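You operate a simulated robot arm through the tools that you are given. There is no shell and no other tool.

Carry out the task below with a simulated robot arm. There is one attempt and no reset: what you move stays moved.

## Task
Oil a patch on disc 936 and lay the disc on the block in the grey tray.
Fine: with the wooden bench's felt pad, oil from the white tin; put the pad back and the lid on again. Set down upright: felt pad. A coat counts when it lies all over at full strength: go over it till it gets no stronger.
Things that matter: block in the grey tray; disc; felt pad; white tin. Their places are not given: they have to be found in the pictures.

Only the result counts: the job must be done as asked and must still hold three seconds after the hand-in. Knocking over, shifting, dropping, spilling or breaking anything else fails it. Lids that push on must go on centred and level and be pressed home; caps that screw on are set level and turned clockwise until they are tight.

## Robot
A 7-joint arm with a two-finger parallel gripper, fixed in place. Base frame: the origin is at the foot of the arm, x ahead of it, y to its left, z up. Readings come in m, degrees, newtons and seconds.
Its first joint turns from -166.0 to 166.0 degrees. Payload 4.4 kg.
Tool frame: the origin (TCP) lies between the finger pads and is the grasp point; the fingertips stand 0.023 m ahead of it; z points along the fingers, y is the line along which they close. The gripper opens to 0.094 m. The fingers are 0.038 m wide and 0.01 m thick; the gripper's body (0.054 by 0.096 m) begins 0.039 m behind the TCP.
Orientation is told as [roll, pitch, yaw] about the base's x, y, z axes, in that order, counted from this pose: with the fingers straight down and closing along the base's y, the tool's x points along the base's -x, its y along +y and its z along -z.

## Interface
- The arm moves only by the tool jog_arm. Its argument "motion" is a list of rows, each an object of numbers (a shift or turn left out is 0, a gripper value left out holds the last): "x", "y", "z": the shift along the tool's x, y, z in mm; "ax", "ay", "az": the turn, a rotation vector about the tool's x, y, z in degrees; "fingers": the gripper command, from -1 (fully open) to 1 (shut), values between in proportion. In form: [{"x": .., "y": .., "z": .., "ax": .., "ay": .., "az": .., "fingers": ..}, ...]. A call has 1 to 20 rows; each row is the pose to reach, as a shift and turn from the pose commanded when the call began, along the tool's axes at that moment. A row lasts 0.2 s, in which the tool goes at most 0.05 m and 8.6 degrees; a call with a longer step from one row to the next is refused whole, and so is a gripper value outside its range. Where a pose cannot be reached the arm comes as near as it can. A force on the tool above 40 N (or 10 N above the force at the start of the call, whichever is more), or a blocked arm, ends the call early, and 0.2 s more pass. The fingers move at their own pace (about 0.072 m/s each) and stop on an object; they squeeze with about 22 N. The grip force told is the motor's: it shows also when the fingers shut on nothing. Time passes only in rows, and 0.2 s behind the last, so rows that repeat a pose let the fingers close. It gives the time, the measured TCP pose, the force on the tool (base axes), the opening and the grip force at its end, in the units of the frame above (readings bear some noise), with the torque about the TCP (base axes, N m) and any sound that the robot's microphone picked up.
- Cameras (640 x 400 px; columns grow to the right, rows downward): "scene" is fixed at [0.0496, 0.4995, 1.5004]; the picture's right is [0.05, -1.00, 0.00], its down [-0.60, -0.03, -0.80] and it looks along [0.80, 0.04, -0.60] (base axes); focal length 358 px, centre (320, 200). "wrist" rides on the gripper at [0.086, 0.016, -0.074] in the tool frame; the picture's right is [-0.18, 0.98, 0.00], its down [-0.58, -0.11, -0.81] and it looks along [-0.79, -0.15, 0.59] (tool axes); focal length 243 px, centre (320, 200).
- grab_frame(camera): a new picture of that camera. The clock stands still meanwhile.
- probe_pixels(camera, pixels): there is no depth. For up to 12 entries [column, row, z] of the newest picture of that camera ("zoom" is the newest enlarged one), the place [x, y] in the base frame at which the ray of that pixel passes the height z, good to about 0.002 m. The clock stands still meanwhile.
- enlarge(camera, box): a new picture of the part [left, top, right, bottom] of that camera's present view, enlarged. The clock stands still meanwhile.
- finish_job(): hands the job in; it is judged then, once.

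Unless the task says otherwise, let go and move clear before handing in.

The tools are called as name(argument=value, ...) on one line, values as JSON. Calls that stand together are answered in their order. jog_arm: Moves the arm, as the interface text tells. Its arguments: {"type":"object","properties":{"motion":{"type":"array"}},"required":["motion"]} The other tools are called the same way: grab_frame (camera) takes a picture; probe_pixels (camera, pixels) gives the place at which the rays of pixels pass given heights; enlarge (camera, box) takes an enlarged picture of a part of a camera's view; finish_job () hands the job in.

At the start:

```text
clock: 0.0
eef_pos: [0.6194, 0.1885, 1.2203]
orientation: [0.0, 0.0, 0.1]
contact_force: [0.9, 1.1, 0.5]
wrist_torque: [0.01, -0.02, 0.0]
gripper_width: 0.0939
grasp_force: 0.1
```

scene: 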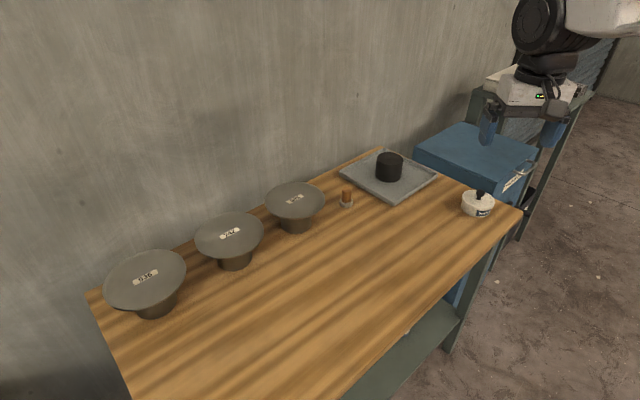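
wrist: 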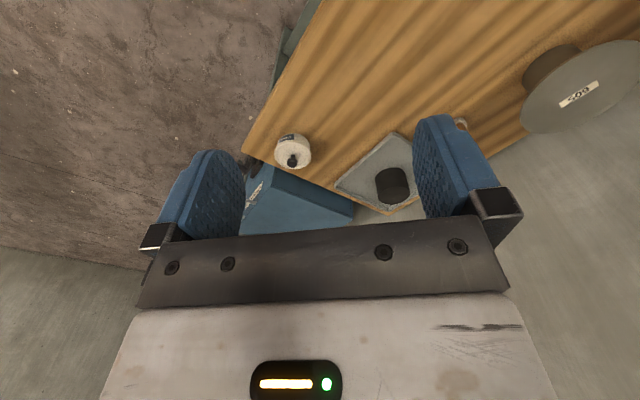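

The scene picture shows three discs on stands (936 at about (146,280)), a small pad (346,197), the grey tray with a dark block (389,167), and a white tin (478,203). I'll enlarge these to look more closely.

enlarge(camera="scene", box=[90, 220, 250, 320])

enlarge(camera="scene", box=[320, 140, 520, 265])

enlarge(camera="scene", box=[250, 160, 370, 235])

```text
4.00 times, centred on (170, 270) of scene
```

zoom: 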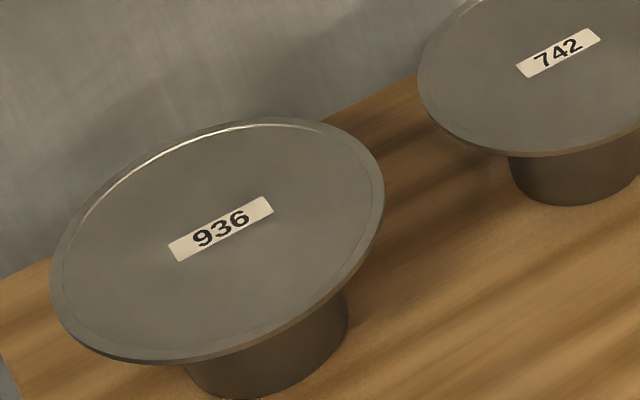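

```text
3.20 times, centred on (420, 202) of scene
```

zoom: 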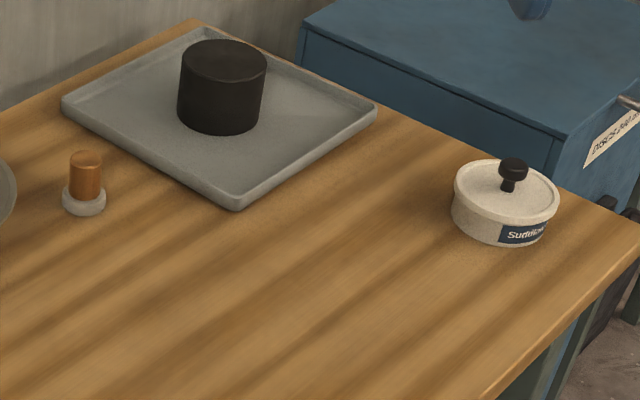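

```text
5.33 times, centred on (310, 198) of scene
```

zoom: 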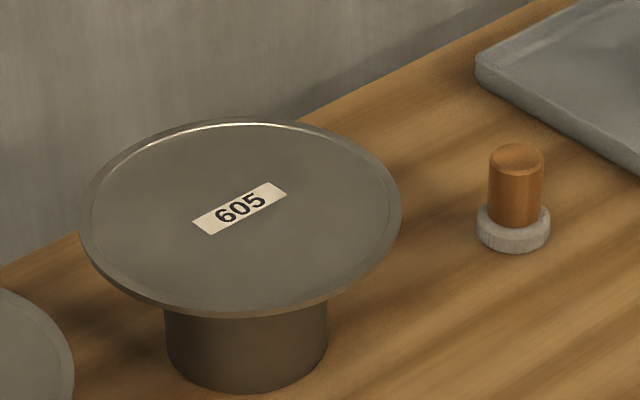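

The patch on 936 isn't visible at this scale, and the bench height is unknown. I'll triangulate by probing the tin, the tray and the discs from both cameras at several heights.

grab_frame(camera="scene")

grab_frame(camera="wrist")

enlarge(camera="wrist", box=[240, 100, 440, 225])

probe_pixels(camera="scene", pixels=[[480, 190, 0.7], [480, 190, 0.8], [480, 190, 0.9], [480, 190, 1.0], [389, 157, 0.7], [389, 157, 0.8], [389, 157, 0.9], [389, 157, 1.0]])

probe_pixels(camera="wrist", pixels=[[292, 160, 0.7], [292, 160, 0.8], [292, 160, 0.9], [292, 160, 1.0], [394, 180, 0.7], [394, 180, 0.8], [394, 180, 0.9], [394, 180, 1.0]])

```text
taken
```

scene: 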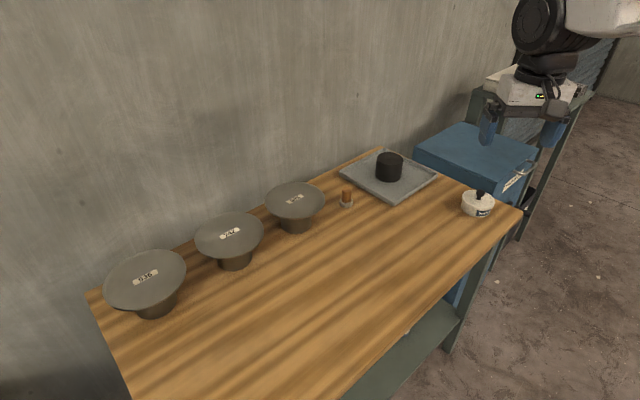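

```text
taken
```

wrist: 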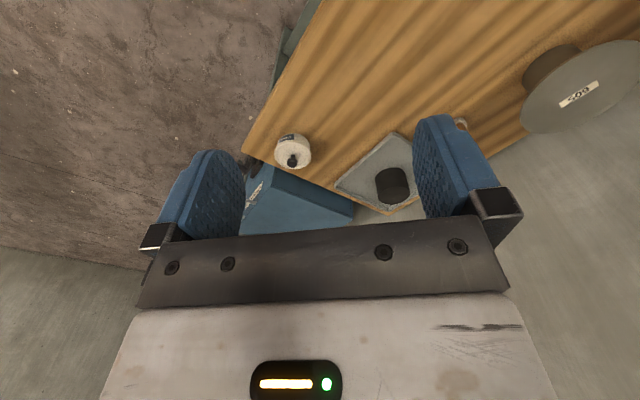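

```text
3.20 times, centred on (340, 162) of wrist
```

zoom: 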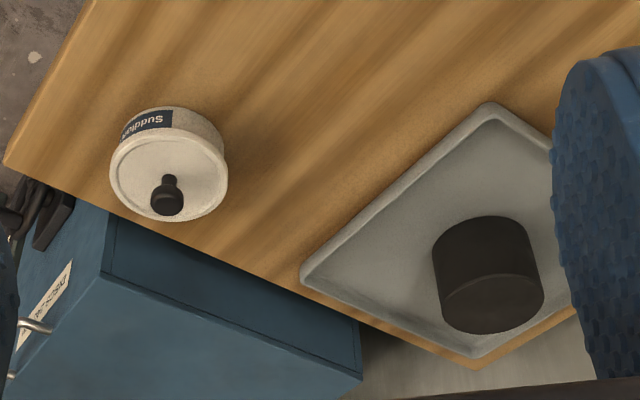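

```text
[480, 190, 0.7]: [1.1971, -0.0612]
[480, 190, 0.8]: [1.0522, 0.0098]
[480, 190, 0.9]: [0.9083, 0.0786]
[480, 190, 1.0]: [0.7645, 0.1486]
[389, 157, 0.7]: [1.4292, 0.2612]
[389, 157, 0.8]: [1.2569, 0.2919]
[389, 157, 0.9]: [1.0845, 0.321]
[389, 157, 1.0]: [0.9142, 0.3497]
```

```text
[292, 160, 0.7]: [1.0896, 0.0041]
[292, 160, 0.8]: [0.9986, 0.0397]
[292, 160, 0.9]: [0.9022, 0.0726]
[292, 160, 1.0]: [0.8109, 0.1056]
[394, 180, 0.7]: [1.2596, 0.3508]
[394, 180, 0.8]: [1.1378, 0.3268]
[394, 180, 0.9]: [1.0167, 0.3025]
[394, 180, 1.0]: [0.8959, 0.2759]
```

The tin's knob triangulates to about z≈0.89, near (0.90, 0.075). I'll probe more points to pin down the bench height and the object positions.

probe_pixels(camera="wrist", pixels=[[394, 193, 0.8], [394, 193, 0.85], [394, 193, 0.9], [394, 193, 0.95], [393, 133, 0.8], [393, 133, 0.85], [579, 95, 0.85], [579, 95, 0.9], [579, 95, 0.95], [242, 152, 0.75], [242, 152, 0.8], [242, 152, 0.85]])

probe_pixels(camera="scene", pixels=[[389, 157, 0.85], [389, 157, 0.95], [394, 200, 0.8], [394, 200, 0.85], [295, 199, 0.85], [295, 199, 0.9], [295, 199, 0.95], [522, 212, 0.75], [522, 212, 0.8], [522, 212, 0.85], [146, 278, 0.9], [146, 278, 0.95]])

```text
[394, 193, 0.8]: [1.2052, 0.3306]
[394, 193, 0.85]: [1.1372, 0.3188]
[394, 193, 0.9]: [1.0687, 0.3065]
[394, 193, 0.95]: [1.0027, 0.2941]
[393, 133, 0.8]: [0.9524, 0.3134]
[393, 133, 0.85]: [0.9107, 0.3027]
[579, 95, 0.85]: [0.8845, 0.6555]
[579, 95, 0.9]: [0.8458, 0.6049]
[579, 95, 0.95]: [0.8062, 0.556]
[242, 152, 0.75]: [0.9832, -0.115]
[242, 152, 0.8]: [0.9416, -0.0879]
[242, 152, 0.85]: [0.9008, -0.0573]
```

```text
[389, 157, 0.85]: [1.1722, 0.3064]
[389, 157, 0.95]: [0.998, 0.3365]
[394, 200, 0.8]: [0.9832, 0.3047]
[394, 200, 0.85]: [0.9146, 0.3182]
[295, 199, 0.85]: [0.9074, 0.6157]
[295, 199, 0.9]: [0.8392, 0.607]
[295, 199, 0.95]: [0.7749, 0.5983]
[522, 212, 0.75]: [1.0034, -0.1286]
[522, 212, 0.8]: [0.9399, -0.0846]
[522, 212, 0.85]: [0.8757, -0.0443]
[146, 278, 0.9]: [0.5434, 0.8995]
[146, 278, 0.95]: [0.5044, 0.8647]
```

Bench top is at z≈0.80 (the corner at scene (522,212) agrees in both views) and the disc tops are at about 0.90. I'll probe the bench outline, the tray and the pad at these heights.

probe_pixels(camera="scene", pixels=[[88, 293, 0.8], [345, 398, 0.8], [383, 150, 0.8], [341, 177, 0.81], [381, 152, 0.81], [436, 176, 0.81], [394, 198, 0.81], [389, 178, 0.81], [346, 205, 0.8], [347, 190, 0.85], [478, 212, 0.8], [155, 310, 0.8]])

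enlarge(camera="wrist", box=[440, 20, 640, 145])

```text
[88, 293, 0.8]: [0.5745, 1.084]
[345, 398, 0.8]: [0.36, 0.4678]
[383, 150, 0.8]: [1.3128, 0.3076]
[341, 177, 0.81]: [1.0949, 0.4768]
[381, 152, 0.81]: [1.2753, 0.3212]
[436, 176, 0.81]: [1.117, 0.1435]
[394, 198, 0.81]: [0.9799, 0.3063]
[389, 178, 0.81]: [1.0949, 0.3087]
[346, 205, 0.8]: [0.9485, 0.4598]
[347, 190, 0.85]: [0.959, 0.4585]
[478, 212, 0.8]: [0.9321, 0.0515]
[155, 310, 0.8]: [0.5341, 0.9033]
```

```text
3.20 times, centred on (540, 82) of wrist
```

zoom: 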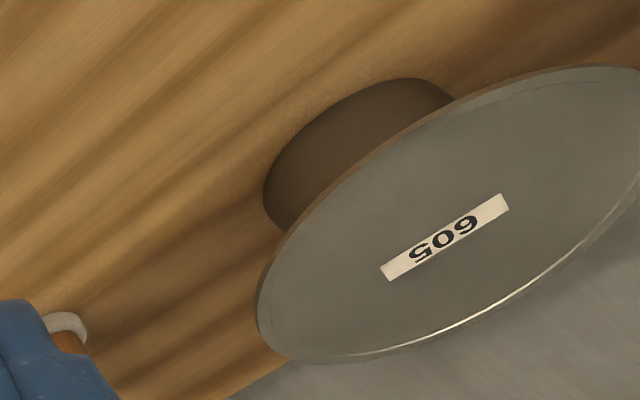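

The bench runs at about 45° in the base frame, with disc 936 near (0.54, 0.90). I'll move the arm left and turn it so the wrist camera looks at disc 936.

jog_arm(motion=[{"x": 15, "y": 34.6, "z": 9.6, "az": -5}, {"x": 30, "y": 69.2, "z": 19.3, "az": -10}, {"x": 45, "y": 103.8, "z": 28.9, "az": -15}, {"x": 60, "y": 138.4, "z": 38.6, "az": -20}, {"x": 75, "y": 173, "z": 48.2, "az": -25}, {"x": 90, "y": 207.6, "z": 57.8, "az": -30}, {"x": 105, "y": 242.2, "z": 67.5, "az": -35}, {"x": 120, "y": 276.8, "z": 77.1, "az": -40}, {"x": 135, "y": 311.4, "z": 86.8, "az": -45}, {"x": 150, "y": 346, "z": 96.4, "az": -50}, {"x": 165, "y": 380.6, "z": 106, "az": -55}, {"x": 180, "y": 415.2, "z": 115.7, "az": -60}, {"x": 195, "y": 449.8, "z": 125.3, "az": -65}, {"x": 211, "y": 484.5, "z": 135, "az": -70.6}, {"x": 211, "y": 484.5, "z": 135, "az": -70.6}])

grab_frame(camera="wrist")

grab_frame(camera="scene")

```text
clock: 3.2
eef_pos: [0.4092, 0.6725, 1.0871]
orientation: [0.0, 0.0, 70.6]
contact_force: [-0.2, 0.5, 0.2]
wrist_torque: [-0.01, 0.02, 0.0]
gripper_width: 0.0939
grasp_force: 0.0
```

```text
taken
```

wrist: 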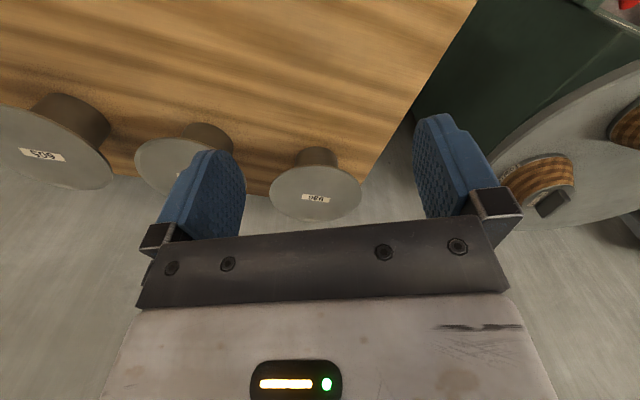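

```text
taken
```

scene: 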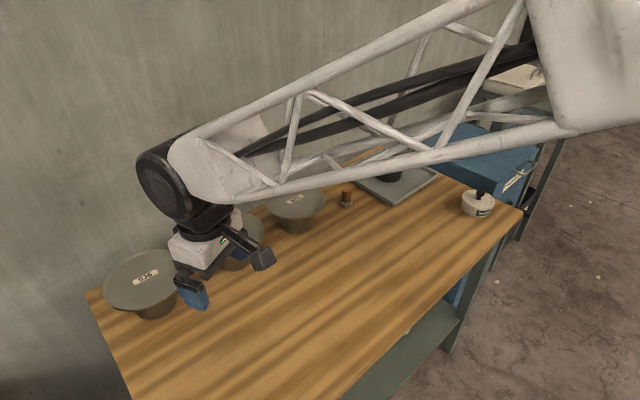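

Disc 936 shows at about (317,190) between the fingers, and another workplace shows at the right. I'll enlarge both.

enlarge(camera="wrist", box=[240, 140, 400, 240])

enlarge(camera="wrist", box=[440, 0, 640, 225])

enlarge(camera="scene", box=[90, 240, 190, 320])

```text
4.00 times, centred on (320, 190) of wrist
```

zoom: 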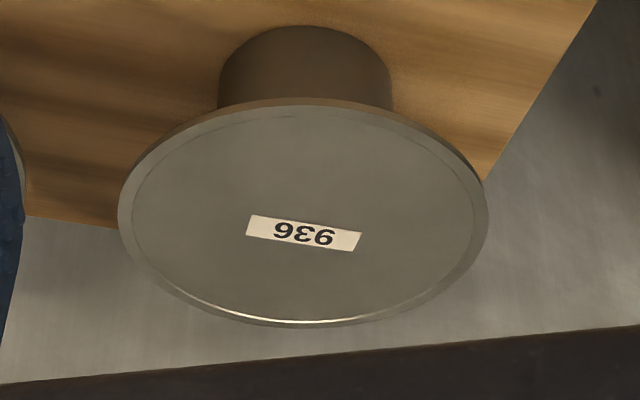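

```text
1.78 times, centred on (540, 112) of wrist
```

zoom: 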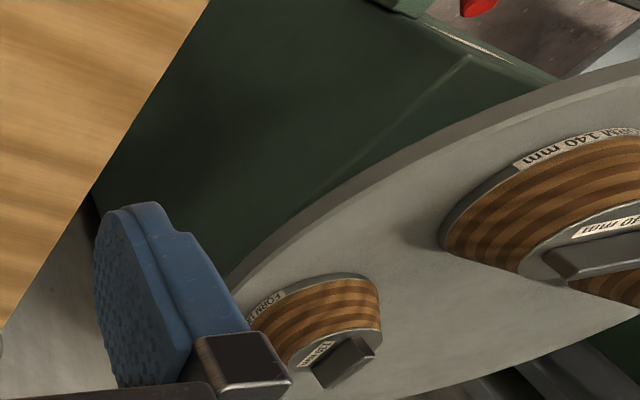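

```text
5.00 times, centred on (140, 280) of scene
```

zoom: 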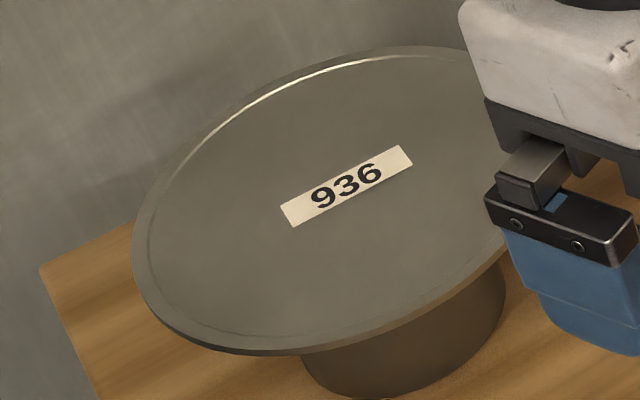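

Disc 936's top shows no clear patch mark from here. I'll pin down its position and move in closer to inspect the face.

probe_pixels(camera="wrist", pixels=[[316, 193, 0.88], [316, 193, 0.9], [316, 193, 0.92], [270, 190, 0.9], [361, 192, 0.9], [316, 167, 0.9], [316, 221, 0.9], [317, 147, 0.8]])

jog_arm(motion=[{"x": -27, "y": -5, "z": 18}, {"x": -54, "y": -10, "z": 36}, {"x": -81, "y": -15, "z": 54}, {"x": -108, "y": -20, "z": 72}, {"x": -137, "y": -26, "z": 90}, {"x": -137, "y": -26, "z": 90}])

grab_frame(camera="wrist")

enlarge(camera="wrist", box=[200, 120, 440, 270])

```text
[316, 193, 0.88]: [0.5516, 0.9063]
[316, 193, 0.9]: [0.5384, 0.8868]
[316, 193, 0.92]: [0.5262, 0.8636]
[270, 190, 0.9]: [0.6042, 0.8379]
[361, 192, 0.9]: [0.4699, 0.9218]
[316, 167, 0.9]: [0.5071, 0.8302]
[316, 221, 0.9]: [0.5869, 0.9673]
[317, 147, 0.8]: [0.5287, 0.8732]
```

```text
clock: 4.6
eef_pos: [0.4793, 0.7955, 0.9953]
orientation: [-0.1, 0.0, 70.6]
contact_force: [0.1, -0.9, 0.7]
wrist_torque: [-0.01, 0.02, -0.03]
gripper_width: 0.094
grasp_force: 0.4
```

```text
taken
```

wrist: 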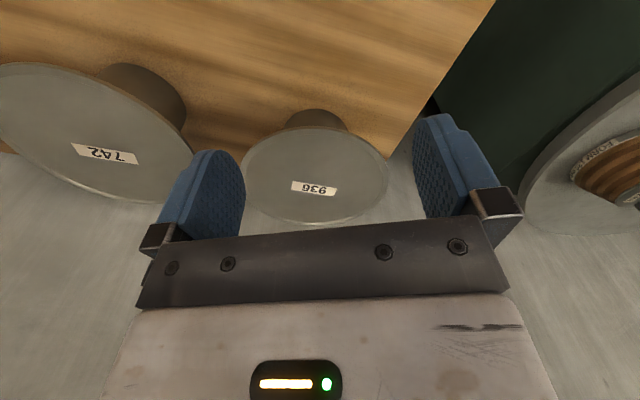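

```text
2.67 times, centred on (320, 195) of wrist
```

zoom: 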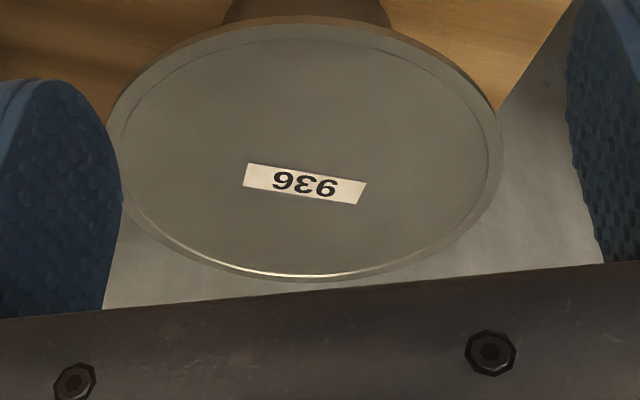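

The ring near the edge looks like a lip, and the face shows no outline of a patch so far. I'll enlarge further, both from the wrist and from the scene camera.

enlarge(camera="wrist", box=[240, 120, 320, 170])

enlarge(camera="wrist", box=[310, 120, 390, 170])

enlarge(camera="wrist", box=[270, 175, 350, 225])

enlarge(camera="wrist", box=[0, 50, 200, 205])

```text
8.00 times, centred on (280, 145) of wrist
```

zoom: 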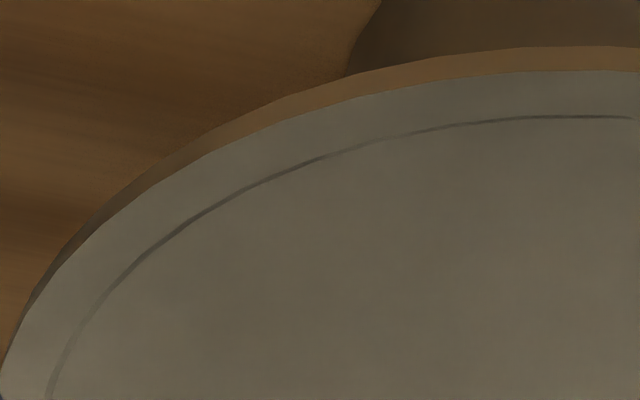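

```text
8.00 times, centred on (350, 145) of wrist
```

zoom: 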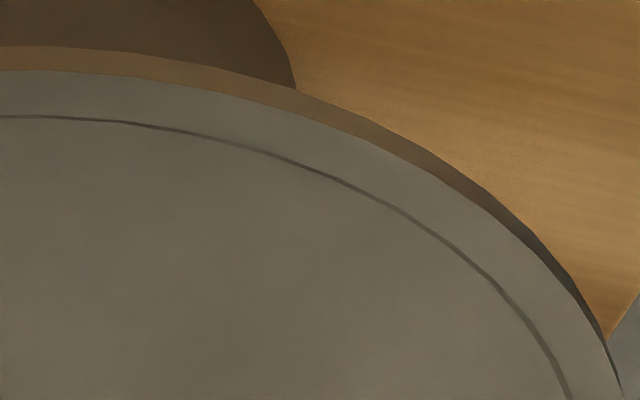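

```text
8.00 times, centred on (310, 200) of wrist
```

zoom: 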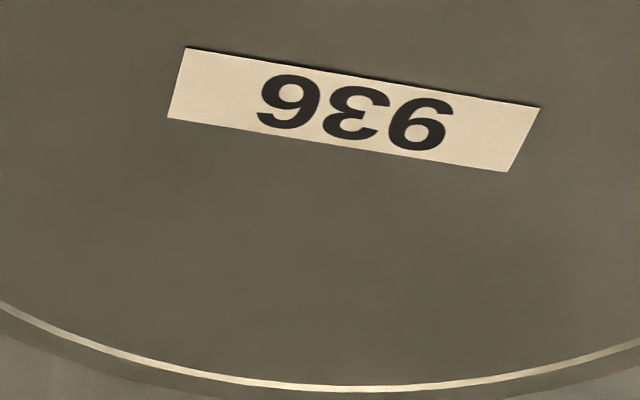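

```text
2.58 times, centred on (100, 128) of wrist
```

zoom: 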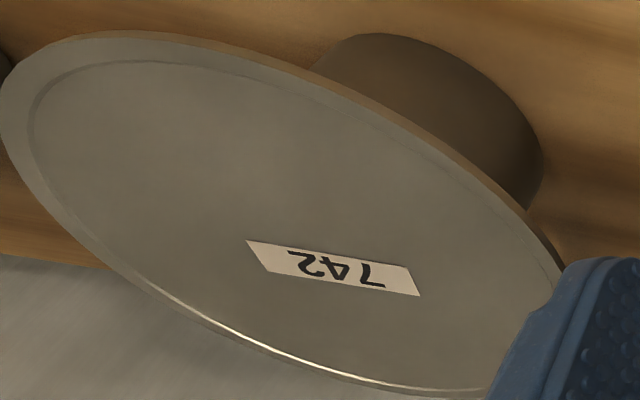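

No patch mark is visible on the top face. I'll peek at the underside by tilting the tool forward, which makes the wrist camera look upward, while staying clear in front of the disc.

jog_arm(motion=[{"x": 5, "y": -5, "ay": -7.5}, {"x": 10, "y": -10, "ay": -15}, {"x": 15, "y": -15, "ay": -22.5}, {"x": 18, "y": -20, "ay": -30}, {"x": 18, "y": -26, "ay": -37.5}, {"x": 18, "y": -26, "ay": -45}, {"x": 18, "y": -26, "ay": -52.5}, {"x": 18, "y": -26, "ay": -60}, {"x": 18, "y": -26, "ay": -67.5}, {"x": 18, "y": -26, "ay": -75}, {"x": 18, "y": -26, "ay": -75}])

grab_frame(camera="wrist")

grab_frame(camera="scene")

```text
clock: 7.0
eef_pos: [0.4982, 0.7677, 0.9966]
orientation: [-0.1, -75.1, 70.6]
contact_force: [-0.2, -0.3, 1.1]
wrist_torque: [0.03, -0.02, -0.03]
gripper_width: 0.0942
grasp_force: 0.0
```

```text
taken
```

wrist: 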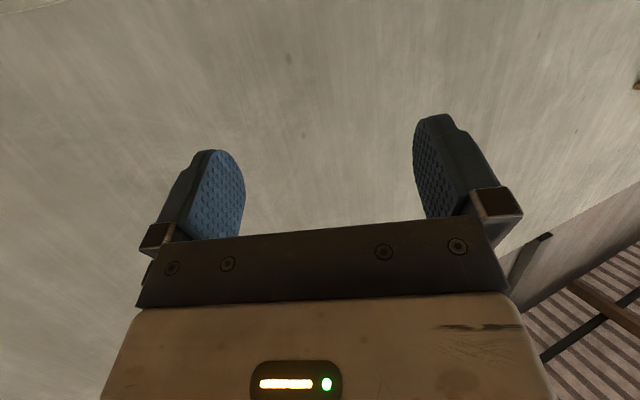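

```text
taken
```

scene: 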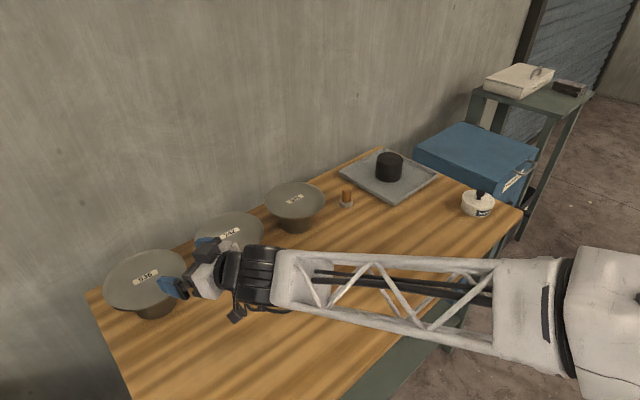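

The tool is tilted 75° in front of disc 936 with no contact. I'll lower it about 60 mm so the camera comes under the level of the disc.

jog_arm(motion=[{"x": 19.3, "z": 5.2}, {"x": 38.6, "z": 10.4}, {"x": 58, "z": 15.5}, {"x": 58, "z": 15.5}])

grab_frame(camera="wrist")

enlarge(camera="scene", box=[80, 200, 360, 375])

```text
clock: 8.0
eef_pos: [0.4981, 0.7664, 0.9355]
orientation: [0.0, -75.1, 70.5]
contact_force: [0.5, 0.1, -0.6]
wrist_torque: [-0.05, -0.03, -0.02]
gripper_width: 0.094
grasp_force: 0.0
```

```text
taken
```

wrist: 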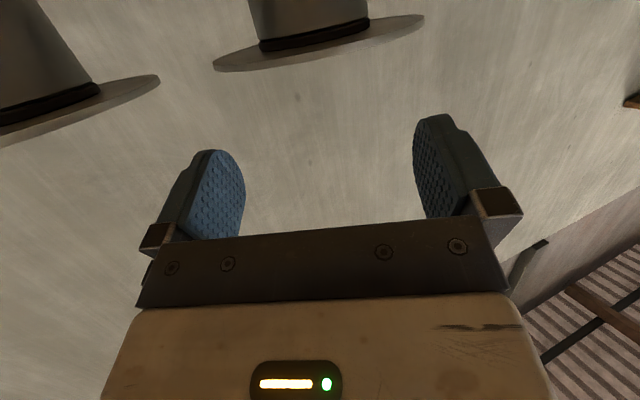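

```text
2.29 times, centred on (220, 288) of scene
```

zoom: 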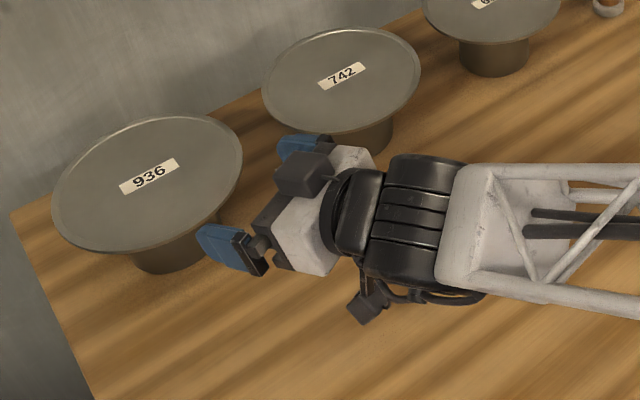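

The underside of 936 shows at the top (260–420, 15–70), with a dark ring at its middle. I'll enlarge it.

enlarge(camera="wrist", box=[200, 0, 440, 90])

enlarge(camera="wrist", box=[0, 0, 200, 150])

jog_arm(motion=[{"x": 10, "z": 2.5}, {"x": 24, "z": 6.4}, {"x": 24, "z": 6.4}])

grab_frame(camera="wrist")

enlarge(camera="wrist", box=[200, 0, 440, 110])

```text
2.67 times, centred on (320, 45) of wrist
```

zoom: 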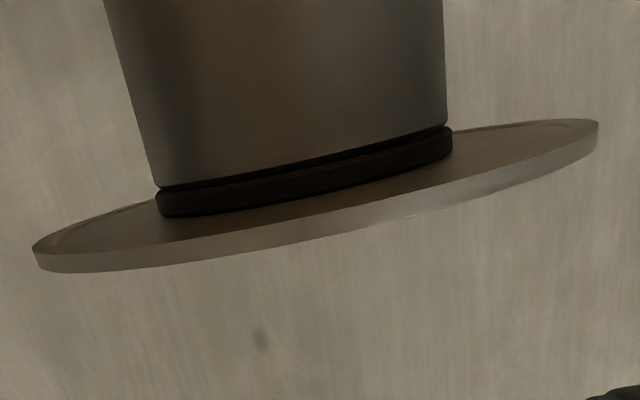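

```text
2.67 times, centred on (100, 75) of wrist
```

zoom: 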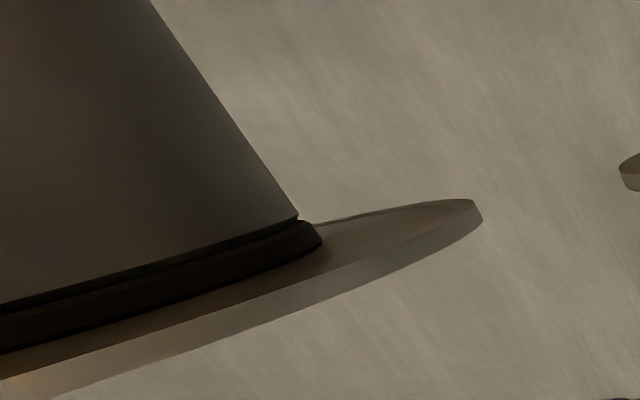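

```text
clock: 8.8
eef_pos: [0.4976, 0.7678, 0.911]
orientation: [0.0, -74.9, 70.6]
contact_force: [-0.7, 0.6, 0.5]
wrist_torque: [0.04, 0.0, 0.01]
gripper_width: 0.0942
grasp_force: 0.0
```

```text
taken
```

wrist: 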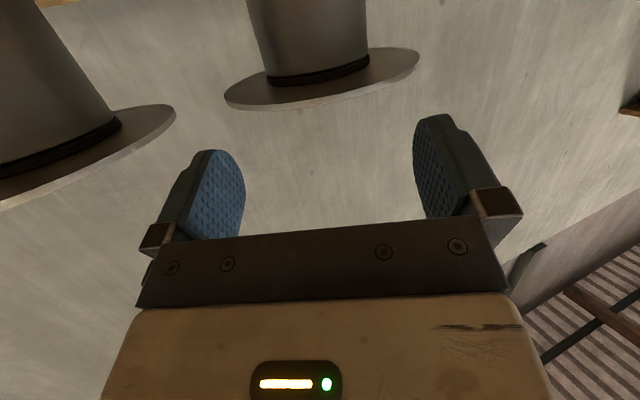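

```text
2.67 times, centred on (320, 55) of wrist
```

zoom: 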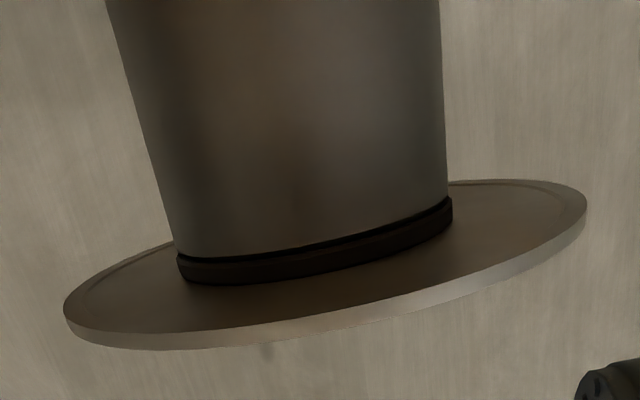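

The underside is plain too, with only a rubber ring at the stand, so the patch is mine to choose on the top face away from where I'll grip. I'll rise, bring the tool vertical again, and go look at the pad, tray and tin.

jog_arm(motion=[{"x": -19, "z": -5, "ay": 3}, {"x": -38, "z": -10, "ay": 8}, {"x": -58, "z": -15, "ay": 16}, {"x": -77, "z": -20, "ay": 24}, {"x": -97, "z": -26, "ay": 32}, {"x": -116, "z": -31, "ay": 40}, {"x": -116, "z": -31, "ay": 48}, {"x": -116, "z": -31, "ay": 56}, {"x": -116, "z": -31, "ay": 64}, {"x": -116, "z": -31, "ay": 72}, {"x": -116, "z": -31, "ay": 75}, {"x": -116, "z": -31, "ay": 75}])

jog_arm(motion=[{"x": 31.3, "y": -30.5, "z": -1.7, "az": 1.33}, {"x": 62.7, "y": -60.9, "z": -3.5, "az": 2.65}, {"x": 94, "y": -91.4, "z": -5.2, "az": 4}, {"x": 125.3, "y": -121.9, "z": -7, "az": 5.3}, {"x": 156.7, "y": -152.3, "z": -8.7, "az": 6.6}, {"x": 188, "y": -182.8, "z": -10.4, "az": 8}, {"x": 219.3, "y": -213.3, "z": -12, "az": 9.3}, {"x": 250.7, "y": -243.7, "z": -14, "az": 10.6}, {"x": 282, "y": -274.2, "z": -15.6, "az": 11.9}, {"x": 313.3, "y": -304.7, "z": -17.3, "az": 13.3}, {"x": 344.7, "y": -335, "z": -19, "az": 14.6}, {"x": 376, "y": -365.6, "z": -20.8, "az": 15.9}, {"x": 407.3, "y": -396, "z": -22.5, "az": 17.2}, {"x": 438.7, "y": -426.5, "z": -24.3, "az": 18.6}, {"x": 470, "y": -457, "z": -26, "az": 19.9}, {"x": 470, "y": -457, "z": -26, "az": 19.9}])

grab_frame(camera="wrist")

enlarge(camera="wrist", box=[240, 90, 440, 225])

```text
clock: 11.4
eef_pos: [0.4973, 0.7677, 1.0311]
orientation: [0.0, 0.1, 70.6]
contact_force: [-1.2, -0.3, 0.5]
wrist_torque: [0.0, 0.01, 0.0]
gripper_width: 0.0941
grasp_force: 0.1
```

```text
clock: 14.8
eef_pos: [0.7733, 0.1714, 1.0572]
orientation: [0.0, 0.1, 50.7]
contact_force: [-0.5, 0.1, -0.3]
wrist_torque: [0.01, -0.01, 0.02]
gripper_width: 0.094
grasp_force: 0.1
```

```text
taken
```

wrist: 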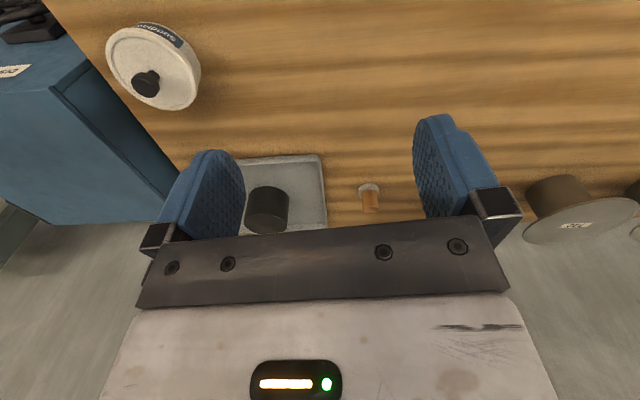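

```text
2.96 times, centred on (340, 158) of wrist
```

zoom: 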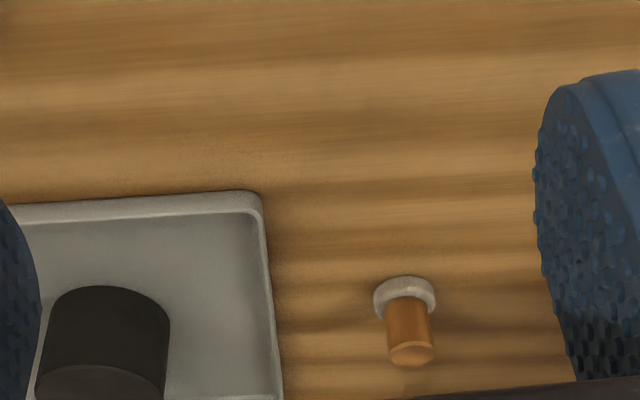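

The pad stands at wrist (370,190–208) and the block is at (267,208). I'll probe both for position and look more closely at the tin at (150,70).

enlarge(camera="wrist", box=[90, 0, 250, 120])

enlarge(camera="wrist", box=[345, 175, 395, 220])

probe_pixels(camera="wrist", pixels=[[370, 208.5, 0.83], [370, 208.5, 0.84], [370, 208.5, 0.85], [370, 208.5, 0.86], [368, 186, 0.8], [368, 192, 0.81], [266, 222, 0.85], [266, 222, 0.86], [266, 222, 0.87], [266, 222, 0.88]])

grab_frame(camera="scene")

enlarge(camera="scene", box=[326, 180, 366, 215])

```text
3.33 times, centred on (170, 60) of wrist
```

zoom: 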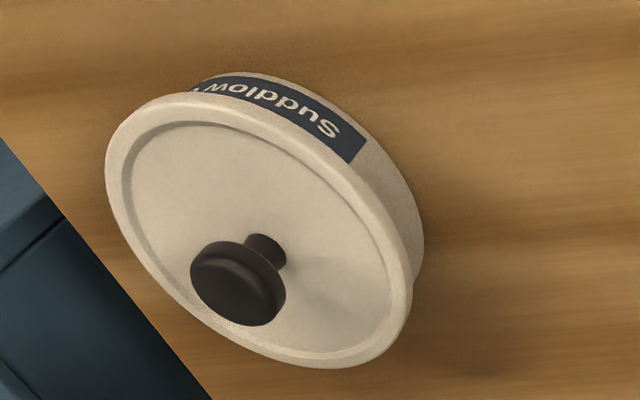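

```text
8.89 times, centred on (370, 198) of wrist
```

zoom: 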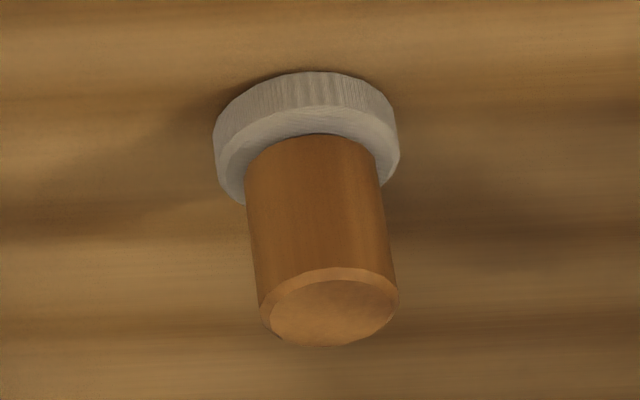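

```text
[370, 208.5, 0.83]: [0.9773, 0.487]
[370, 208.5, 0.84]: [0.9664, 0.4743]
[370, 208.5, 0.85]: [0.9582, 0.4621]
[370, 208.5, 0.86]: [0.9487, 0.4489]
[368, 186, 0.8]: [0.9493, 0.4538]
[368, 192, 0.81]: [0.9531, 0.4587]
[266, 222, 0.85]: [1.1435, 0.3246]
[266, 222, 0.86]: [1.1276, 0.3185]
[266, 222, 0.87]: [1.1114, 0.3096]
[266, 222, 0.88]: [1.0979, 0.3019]
```

```text
taken
```

scene: 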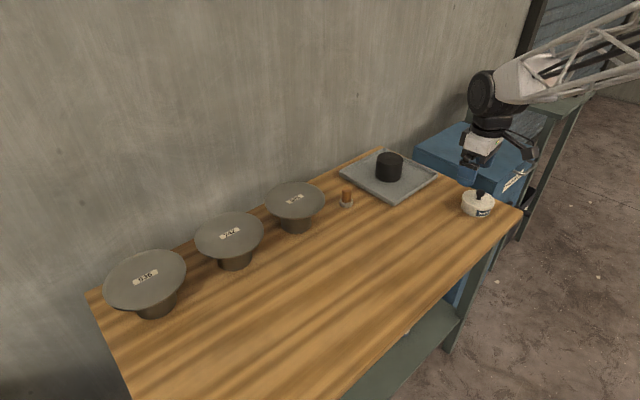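

```text
11.43 times, centred on (346, 198) of scene
```

zoom: 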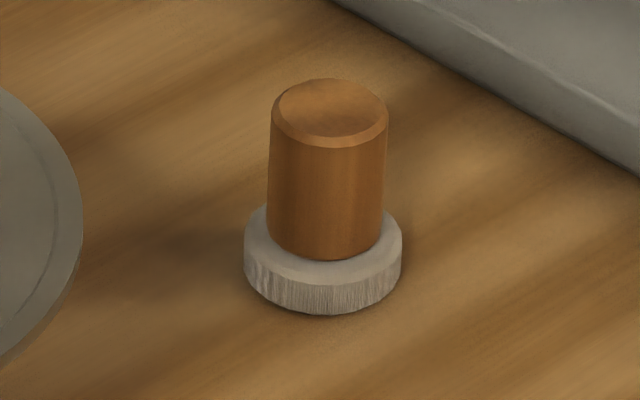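

The scene zoom shows the handle top at (330,113) and the felt base bottom centre near (323,265). I'll probe these on the zoom.

probe_pixels(camera="zoom", pixels=[[330, 113, 0.84], [330, 113, 0.85], [330, 113, 0.86], [323, 265, 0.8], [243, 262, 0.8], [402, 262, 0.8], [323, 240, 0.81], [270, 115, 0.85], [388, 115, 0.85]])

enlarge(camera="scene", box=[450, 180, 510, 225])

probe_pixels(camera="wrist", pixels=[[145, 86, 0.87], [145, 86, 0.88], [145, 86, 0.89], [149, 67, 0.84], [149, 67, 0.85], [149, 67, 0.86]])

```text
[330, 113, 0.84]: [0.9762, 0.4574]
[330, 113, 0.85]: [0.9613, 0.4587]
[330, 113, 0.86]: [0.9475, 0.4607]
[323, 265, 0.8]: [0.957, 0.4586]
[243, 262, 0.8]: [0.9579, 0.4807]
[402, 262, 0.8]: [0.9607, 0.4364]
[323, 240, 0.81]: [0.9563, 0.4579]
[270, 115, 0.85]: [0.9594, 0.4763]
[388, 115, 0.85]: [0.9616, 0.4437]
```

```text
8.89 times, centred on (480, 202) of scene
```

zoom: 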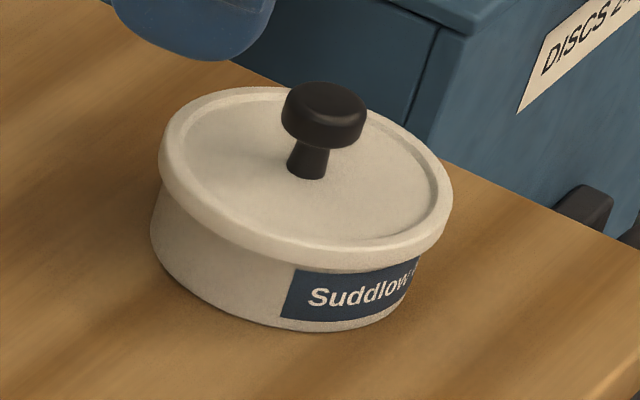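

```text
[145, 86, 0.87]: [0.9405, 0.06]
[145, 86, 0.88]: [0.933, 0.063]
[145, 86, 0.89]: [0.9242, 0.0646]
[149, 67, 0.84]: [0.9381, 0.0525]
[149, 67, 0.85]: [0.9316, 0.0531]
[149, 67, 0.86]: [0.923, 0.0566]
```

The pad is at about (0.958, 0.459) with its handle top near z≈0.851 and diameter ≈33 mm. Now I'll probe the tin's knob and rim on the new scene zoom.

probe_pixels(camera="zoom", pixels=[[325, 102, 0.87], [325, 102, 0.88], [325, 102, 0.89], [281, 110, 0.88], [367, 115, 0.88], [306, 168, 0.845], [306, 168, 0.85], [158, 160, 0.84], [453, 205, 0.84], [158, 160, 0.85], [453, 205, 0.85], [281, 326, 0.8]])

jog_arm(motion=[{"x": 40, "y": -20}, {"x": 80, "y": -40, "az": 5}, {"x": 110, "y": -60, "az": 12}, {"x": 130, "y": -80, "az": 19}, {"x": 130, "y": -80, "az": 25}, {"x": 130, "y": -80, "az": 25}])

grab_frame(camera="wrist")

```text
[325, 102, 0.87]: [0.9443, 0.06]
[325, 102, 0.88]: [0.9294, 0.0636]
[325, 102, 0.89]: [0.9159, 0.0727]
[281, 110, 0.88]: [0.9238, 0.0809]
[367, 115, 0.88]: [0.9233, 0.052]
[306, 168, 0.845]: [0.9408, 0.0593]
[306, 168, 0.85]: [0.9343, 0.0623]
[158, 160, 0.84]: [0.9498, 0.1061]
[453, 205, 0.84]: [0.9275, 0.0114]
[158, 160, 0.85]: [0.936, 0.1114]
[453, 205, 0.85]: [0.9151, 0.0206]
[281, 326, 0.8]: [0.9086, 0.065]
```

```text
clock: 16.2
eef_pos: [0.7531, 0.0211, 1.0566]
orientation: [0.1, 0.0, 25.7]
contact_force: [0.3, 0.1, 0.7]
wrist_torque: [-0.02, 0.0, -0.03]
gripper_width: 0.0938
grasp_force: 0.0
```

```text
taken
```

wrist: 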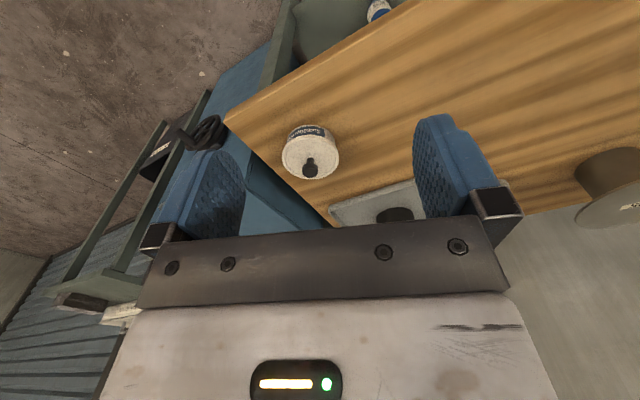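

The tin now sits between the fingers at (310,150). I'll enlarge it to refine the knob position and height.

enlarge(camera="wrist", box=[270, 115, 350, 190])

probe_pixels(camera="wrist", pixels=[[310, 171, 0.87], [310, 171, 0.88], [310, 171, 0.89]])

```text
5.33 times, centred on (310, 152) of wrist
```

zoom: 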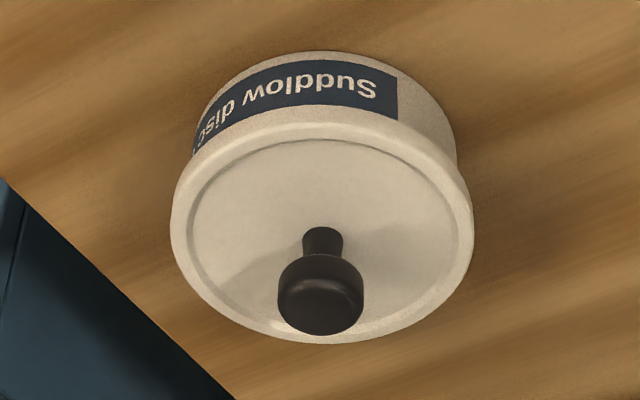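

```text
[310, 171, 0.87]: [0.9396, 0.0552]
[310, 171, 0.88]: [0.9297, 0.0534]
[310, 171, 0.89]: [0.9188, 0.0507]
```

I'll probe the lid outline and the knob on this zoom.

probe_pixels(camera="zoom", pixels=[[320, 306, 0.875], [320, 306, 0.88], [320, 306, 0.885], [278, 295, 0.88], [364, 295, 0.88], [322, 232, 0.845], [322, 232, 0.85], [171, 225, 0.845], [473, 225, 0.845], [322, 122, 0.845], [322, 344, 0.845], [322, 244, 0.845]])

```text
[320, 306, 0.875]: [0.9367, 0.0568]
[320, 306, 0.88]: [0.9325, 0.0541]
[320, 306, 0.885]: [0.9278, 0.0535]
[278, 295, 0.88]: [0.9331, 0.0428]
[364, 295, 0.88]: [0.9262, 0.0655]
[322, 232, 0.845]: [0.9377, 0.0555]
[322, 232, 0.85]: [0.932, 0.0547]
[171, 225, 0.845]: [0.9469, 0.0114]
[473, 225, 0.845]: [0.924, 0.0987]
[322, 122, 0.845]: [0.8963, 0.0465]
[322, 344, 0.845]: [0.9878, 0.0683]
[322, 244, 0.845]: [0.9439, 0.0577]
```

Both views agree on the knob top at about (0.942, 0.0585, 0.87) and the lid near z≈0.836. I'll move above the knob with the fingertips still well clear of it.

jog_arm(motion=[{"x": -31, "y": -8, "z": 15}, {"x": -62, "y": -16, "z": 30}, {"x": -93, "y": -24, "z": 50}, {"x": -124, "y": -32, "z": 70}, {"x": -155, "y": -40, "z": 90}, {"x": -186.4, "y": -48.2, "z": 110}, {"x": -186.4, "y": -48.2, "z": 126}, {"x": -186.4, "y": -48.2, "z": 126}])

grab_frame(camera="wrist")

enlarge(camera="scene", box=[430, 130, 550, 230])

```text
clock: 18.0
eef_pos: [0.9415, 0.0565, 0.9289]
orientation: [0.1, 0.0, 25.7]
contact_force: [-0.1, -0.3, 0.0]
wrist_torque: [-0.02, 0.0, -0.01]
gripper_width: 0.0941
grasp_force: 0.0
```

```text
taken
```

wrist: 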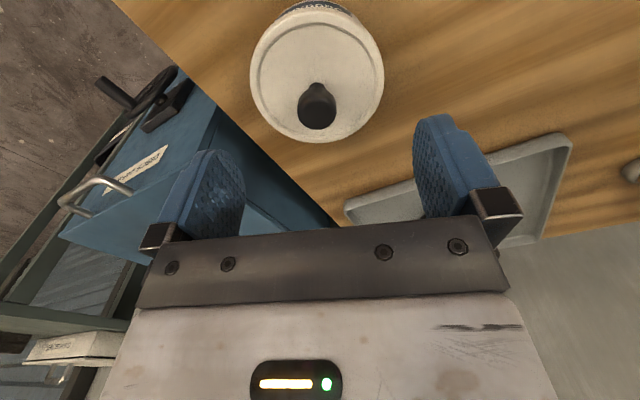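

```text
4.00 times, centred on (490, 180) of scene
```

zoom: 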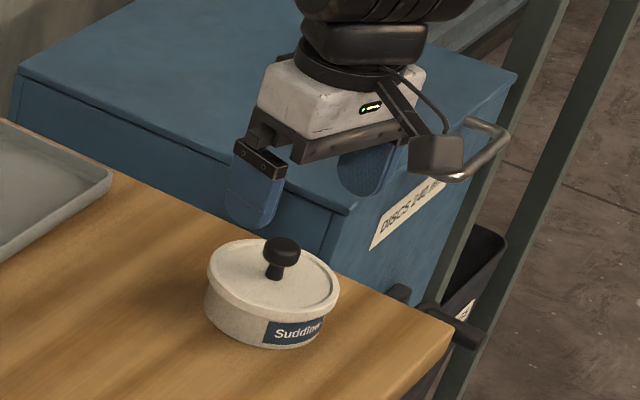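

The knob appears at wrist (317,108), almost on the tool axis column 320. I'll enlarge to centre it exactly before descending.

enlarge(camera="wrist", box=[240, 60, 400, 160])

```text
4.00 times, centred on (320, 110) of wrist
```

zoom: 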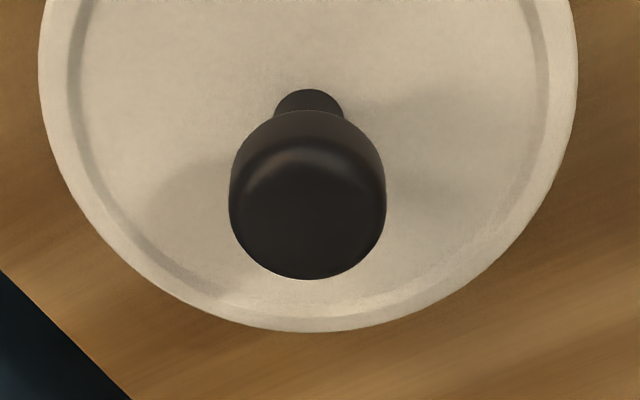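

The knob sits 3 px left of the tool axis, about 1.9 mm. I'll correct that and descend to the knob with the fingers still open.

jog_arm(motion=[{"x": -2, "y": -1.9, "z": 10}, {"x": -2, "y": -1.9, "z": 30}, {"x": -2, "y": -1.9, "z": 45}, {"x": -2, "y": -1.9, "z": 55}, {"x": -2, "y": -1.9, "z": 62}, {"x": -2, "y": -1.9, "z": 62}])

grab_frame(camera="wrist")

enlarge(camera="scene", box=[430, 130, 550, 230])

```text
clock: 19.4
eef_pos: [0.9447, 0.0571, 0.869]
orientation: [0.0, 0.0, 25.7]
contact_force: [1.2, 0.5, -0.1]
wrist_torque: [-0.02, -0.02, -0.01]
gripper_width: 0.094
grasp_force: 0.0
```

```text
taken
```

wrist: 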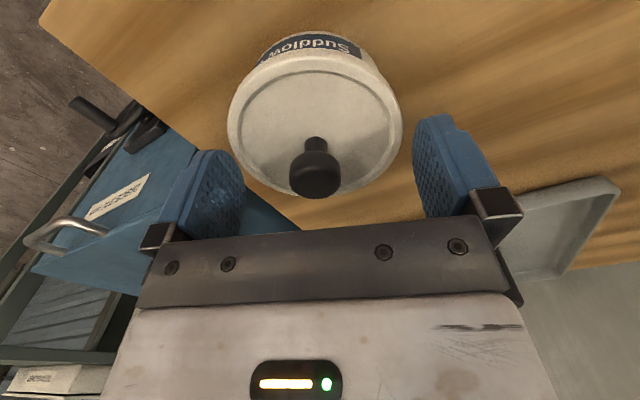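

```text
4.00 times, centred on (490, 180) of scene
```

zoom: 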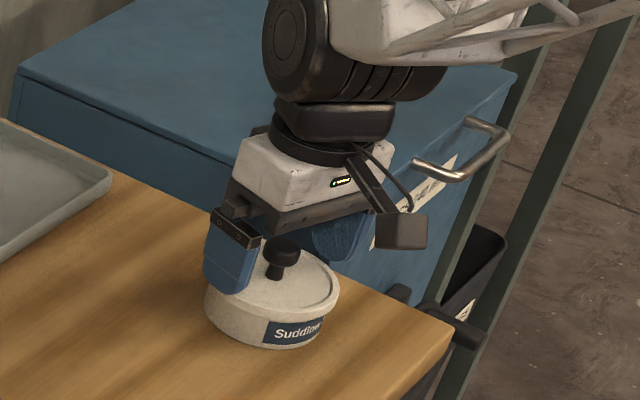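

The knob is still about 4 px (2 mm) to the left of the axis. I'll shift by 2 mm and close on it gently.

jog_arm(motion=[{"y": -1, "z": 2}, {"y": -2, "z": 3}, {"y": -2, "z": 3, "fingers": 0.0}, {"y": -2, "z": 3, "fingers": 0.2}, {"y": -2, "z": 3, "fingers": 0.35}, {"y": -2, "z": 3, "fingers": 0.45}, {"y": -2, "z": 3, "fingers": 0.6}, {"y": -2, "z": 3, "fingers": 1}, {"y": -2, "z": 3, "fingers": 1}, {"y": -2, "z": 3, "fingers": 1}])

grab_frame(camera="wrist")

enlarge(camera="scene", box=[430, 130, 550, 230])

```text
clock: 21.6
eef_pos: [0.9456, 0.0565, 0.8655]
orientation: [0.0, -0.1, 25.6]
contact_force: [1.0, -2.5, 1.6]
wrist_torque: [-0.01, -0.02, 0.04]
gripper_width: 0.0243
grasp_force: 21.4
```

```text
taken
```

wrist: 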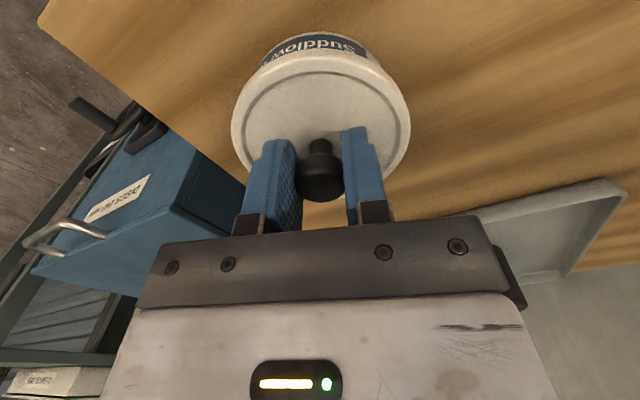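

```text
4.00 times, centred on (490, 180) of scene
```

zoom: 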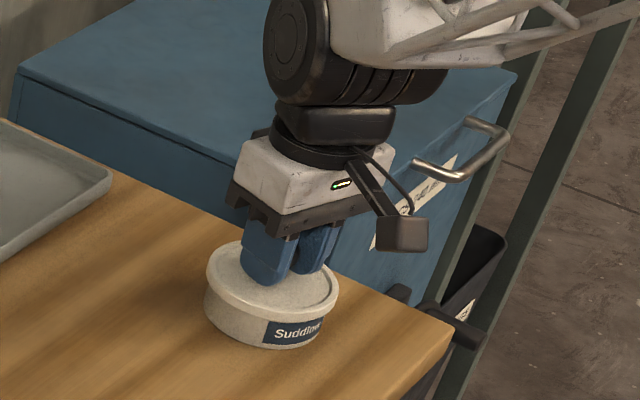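

The knob is gripped (opening 24.3 mm) and the tin hasn't visibly moved. I'll pull straight up slowly and watch the force.

jog_arm(motion=[{"z": -1}, {"z": -2}, {"z": -3}, {"z": -4}])

enlarge(camera="scene", box=[430, 130, 550, 230])

```text
clock: 22.6
eef_pos: [0.945, 0.0565, 0.8699]
orientation: [0.0, 0.0, 25.7]
contact_force: [-0.2, -0.3, -1.1]
wrist_torque: [0.02, -0.02, -0.01]
gripper_width: 0.0243
grasp_force: 22.3
heard: snap
```

```text
4.00 times, centred on (490, 180) of scene
```

zoom: 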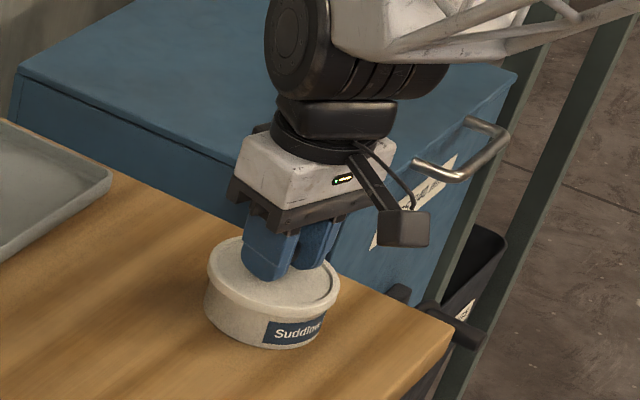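

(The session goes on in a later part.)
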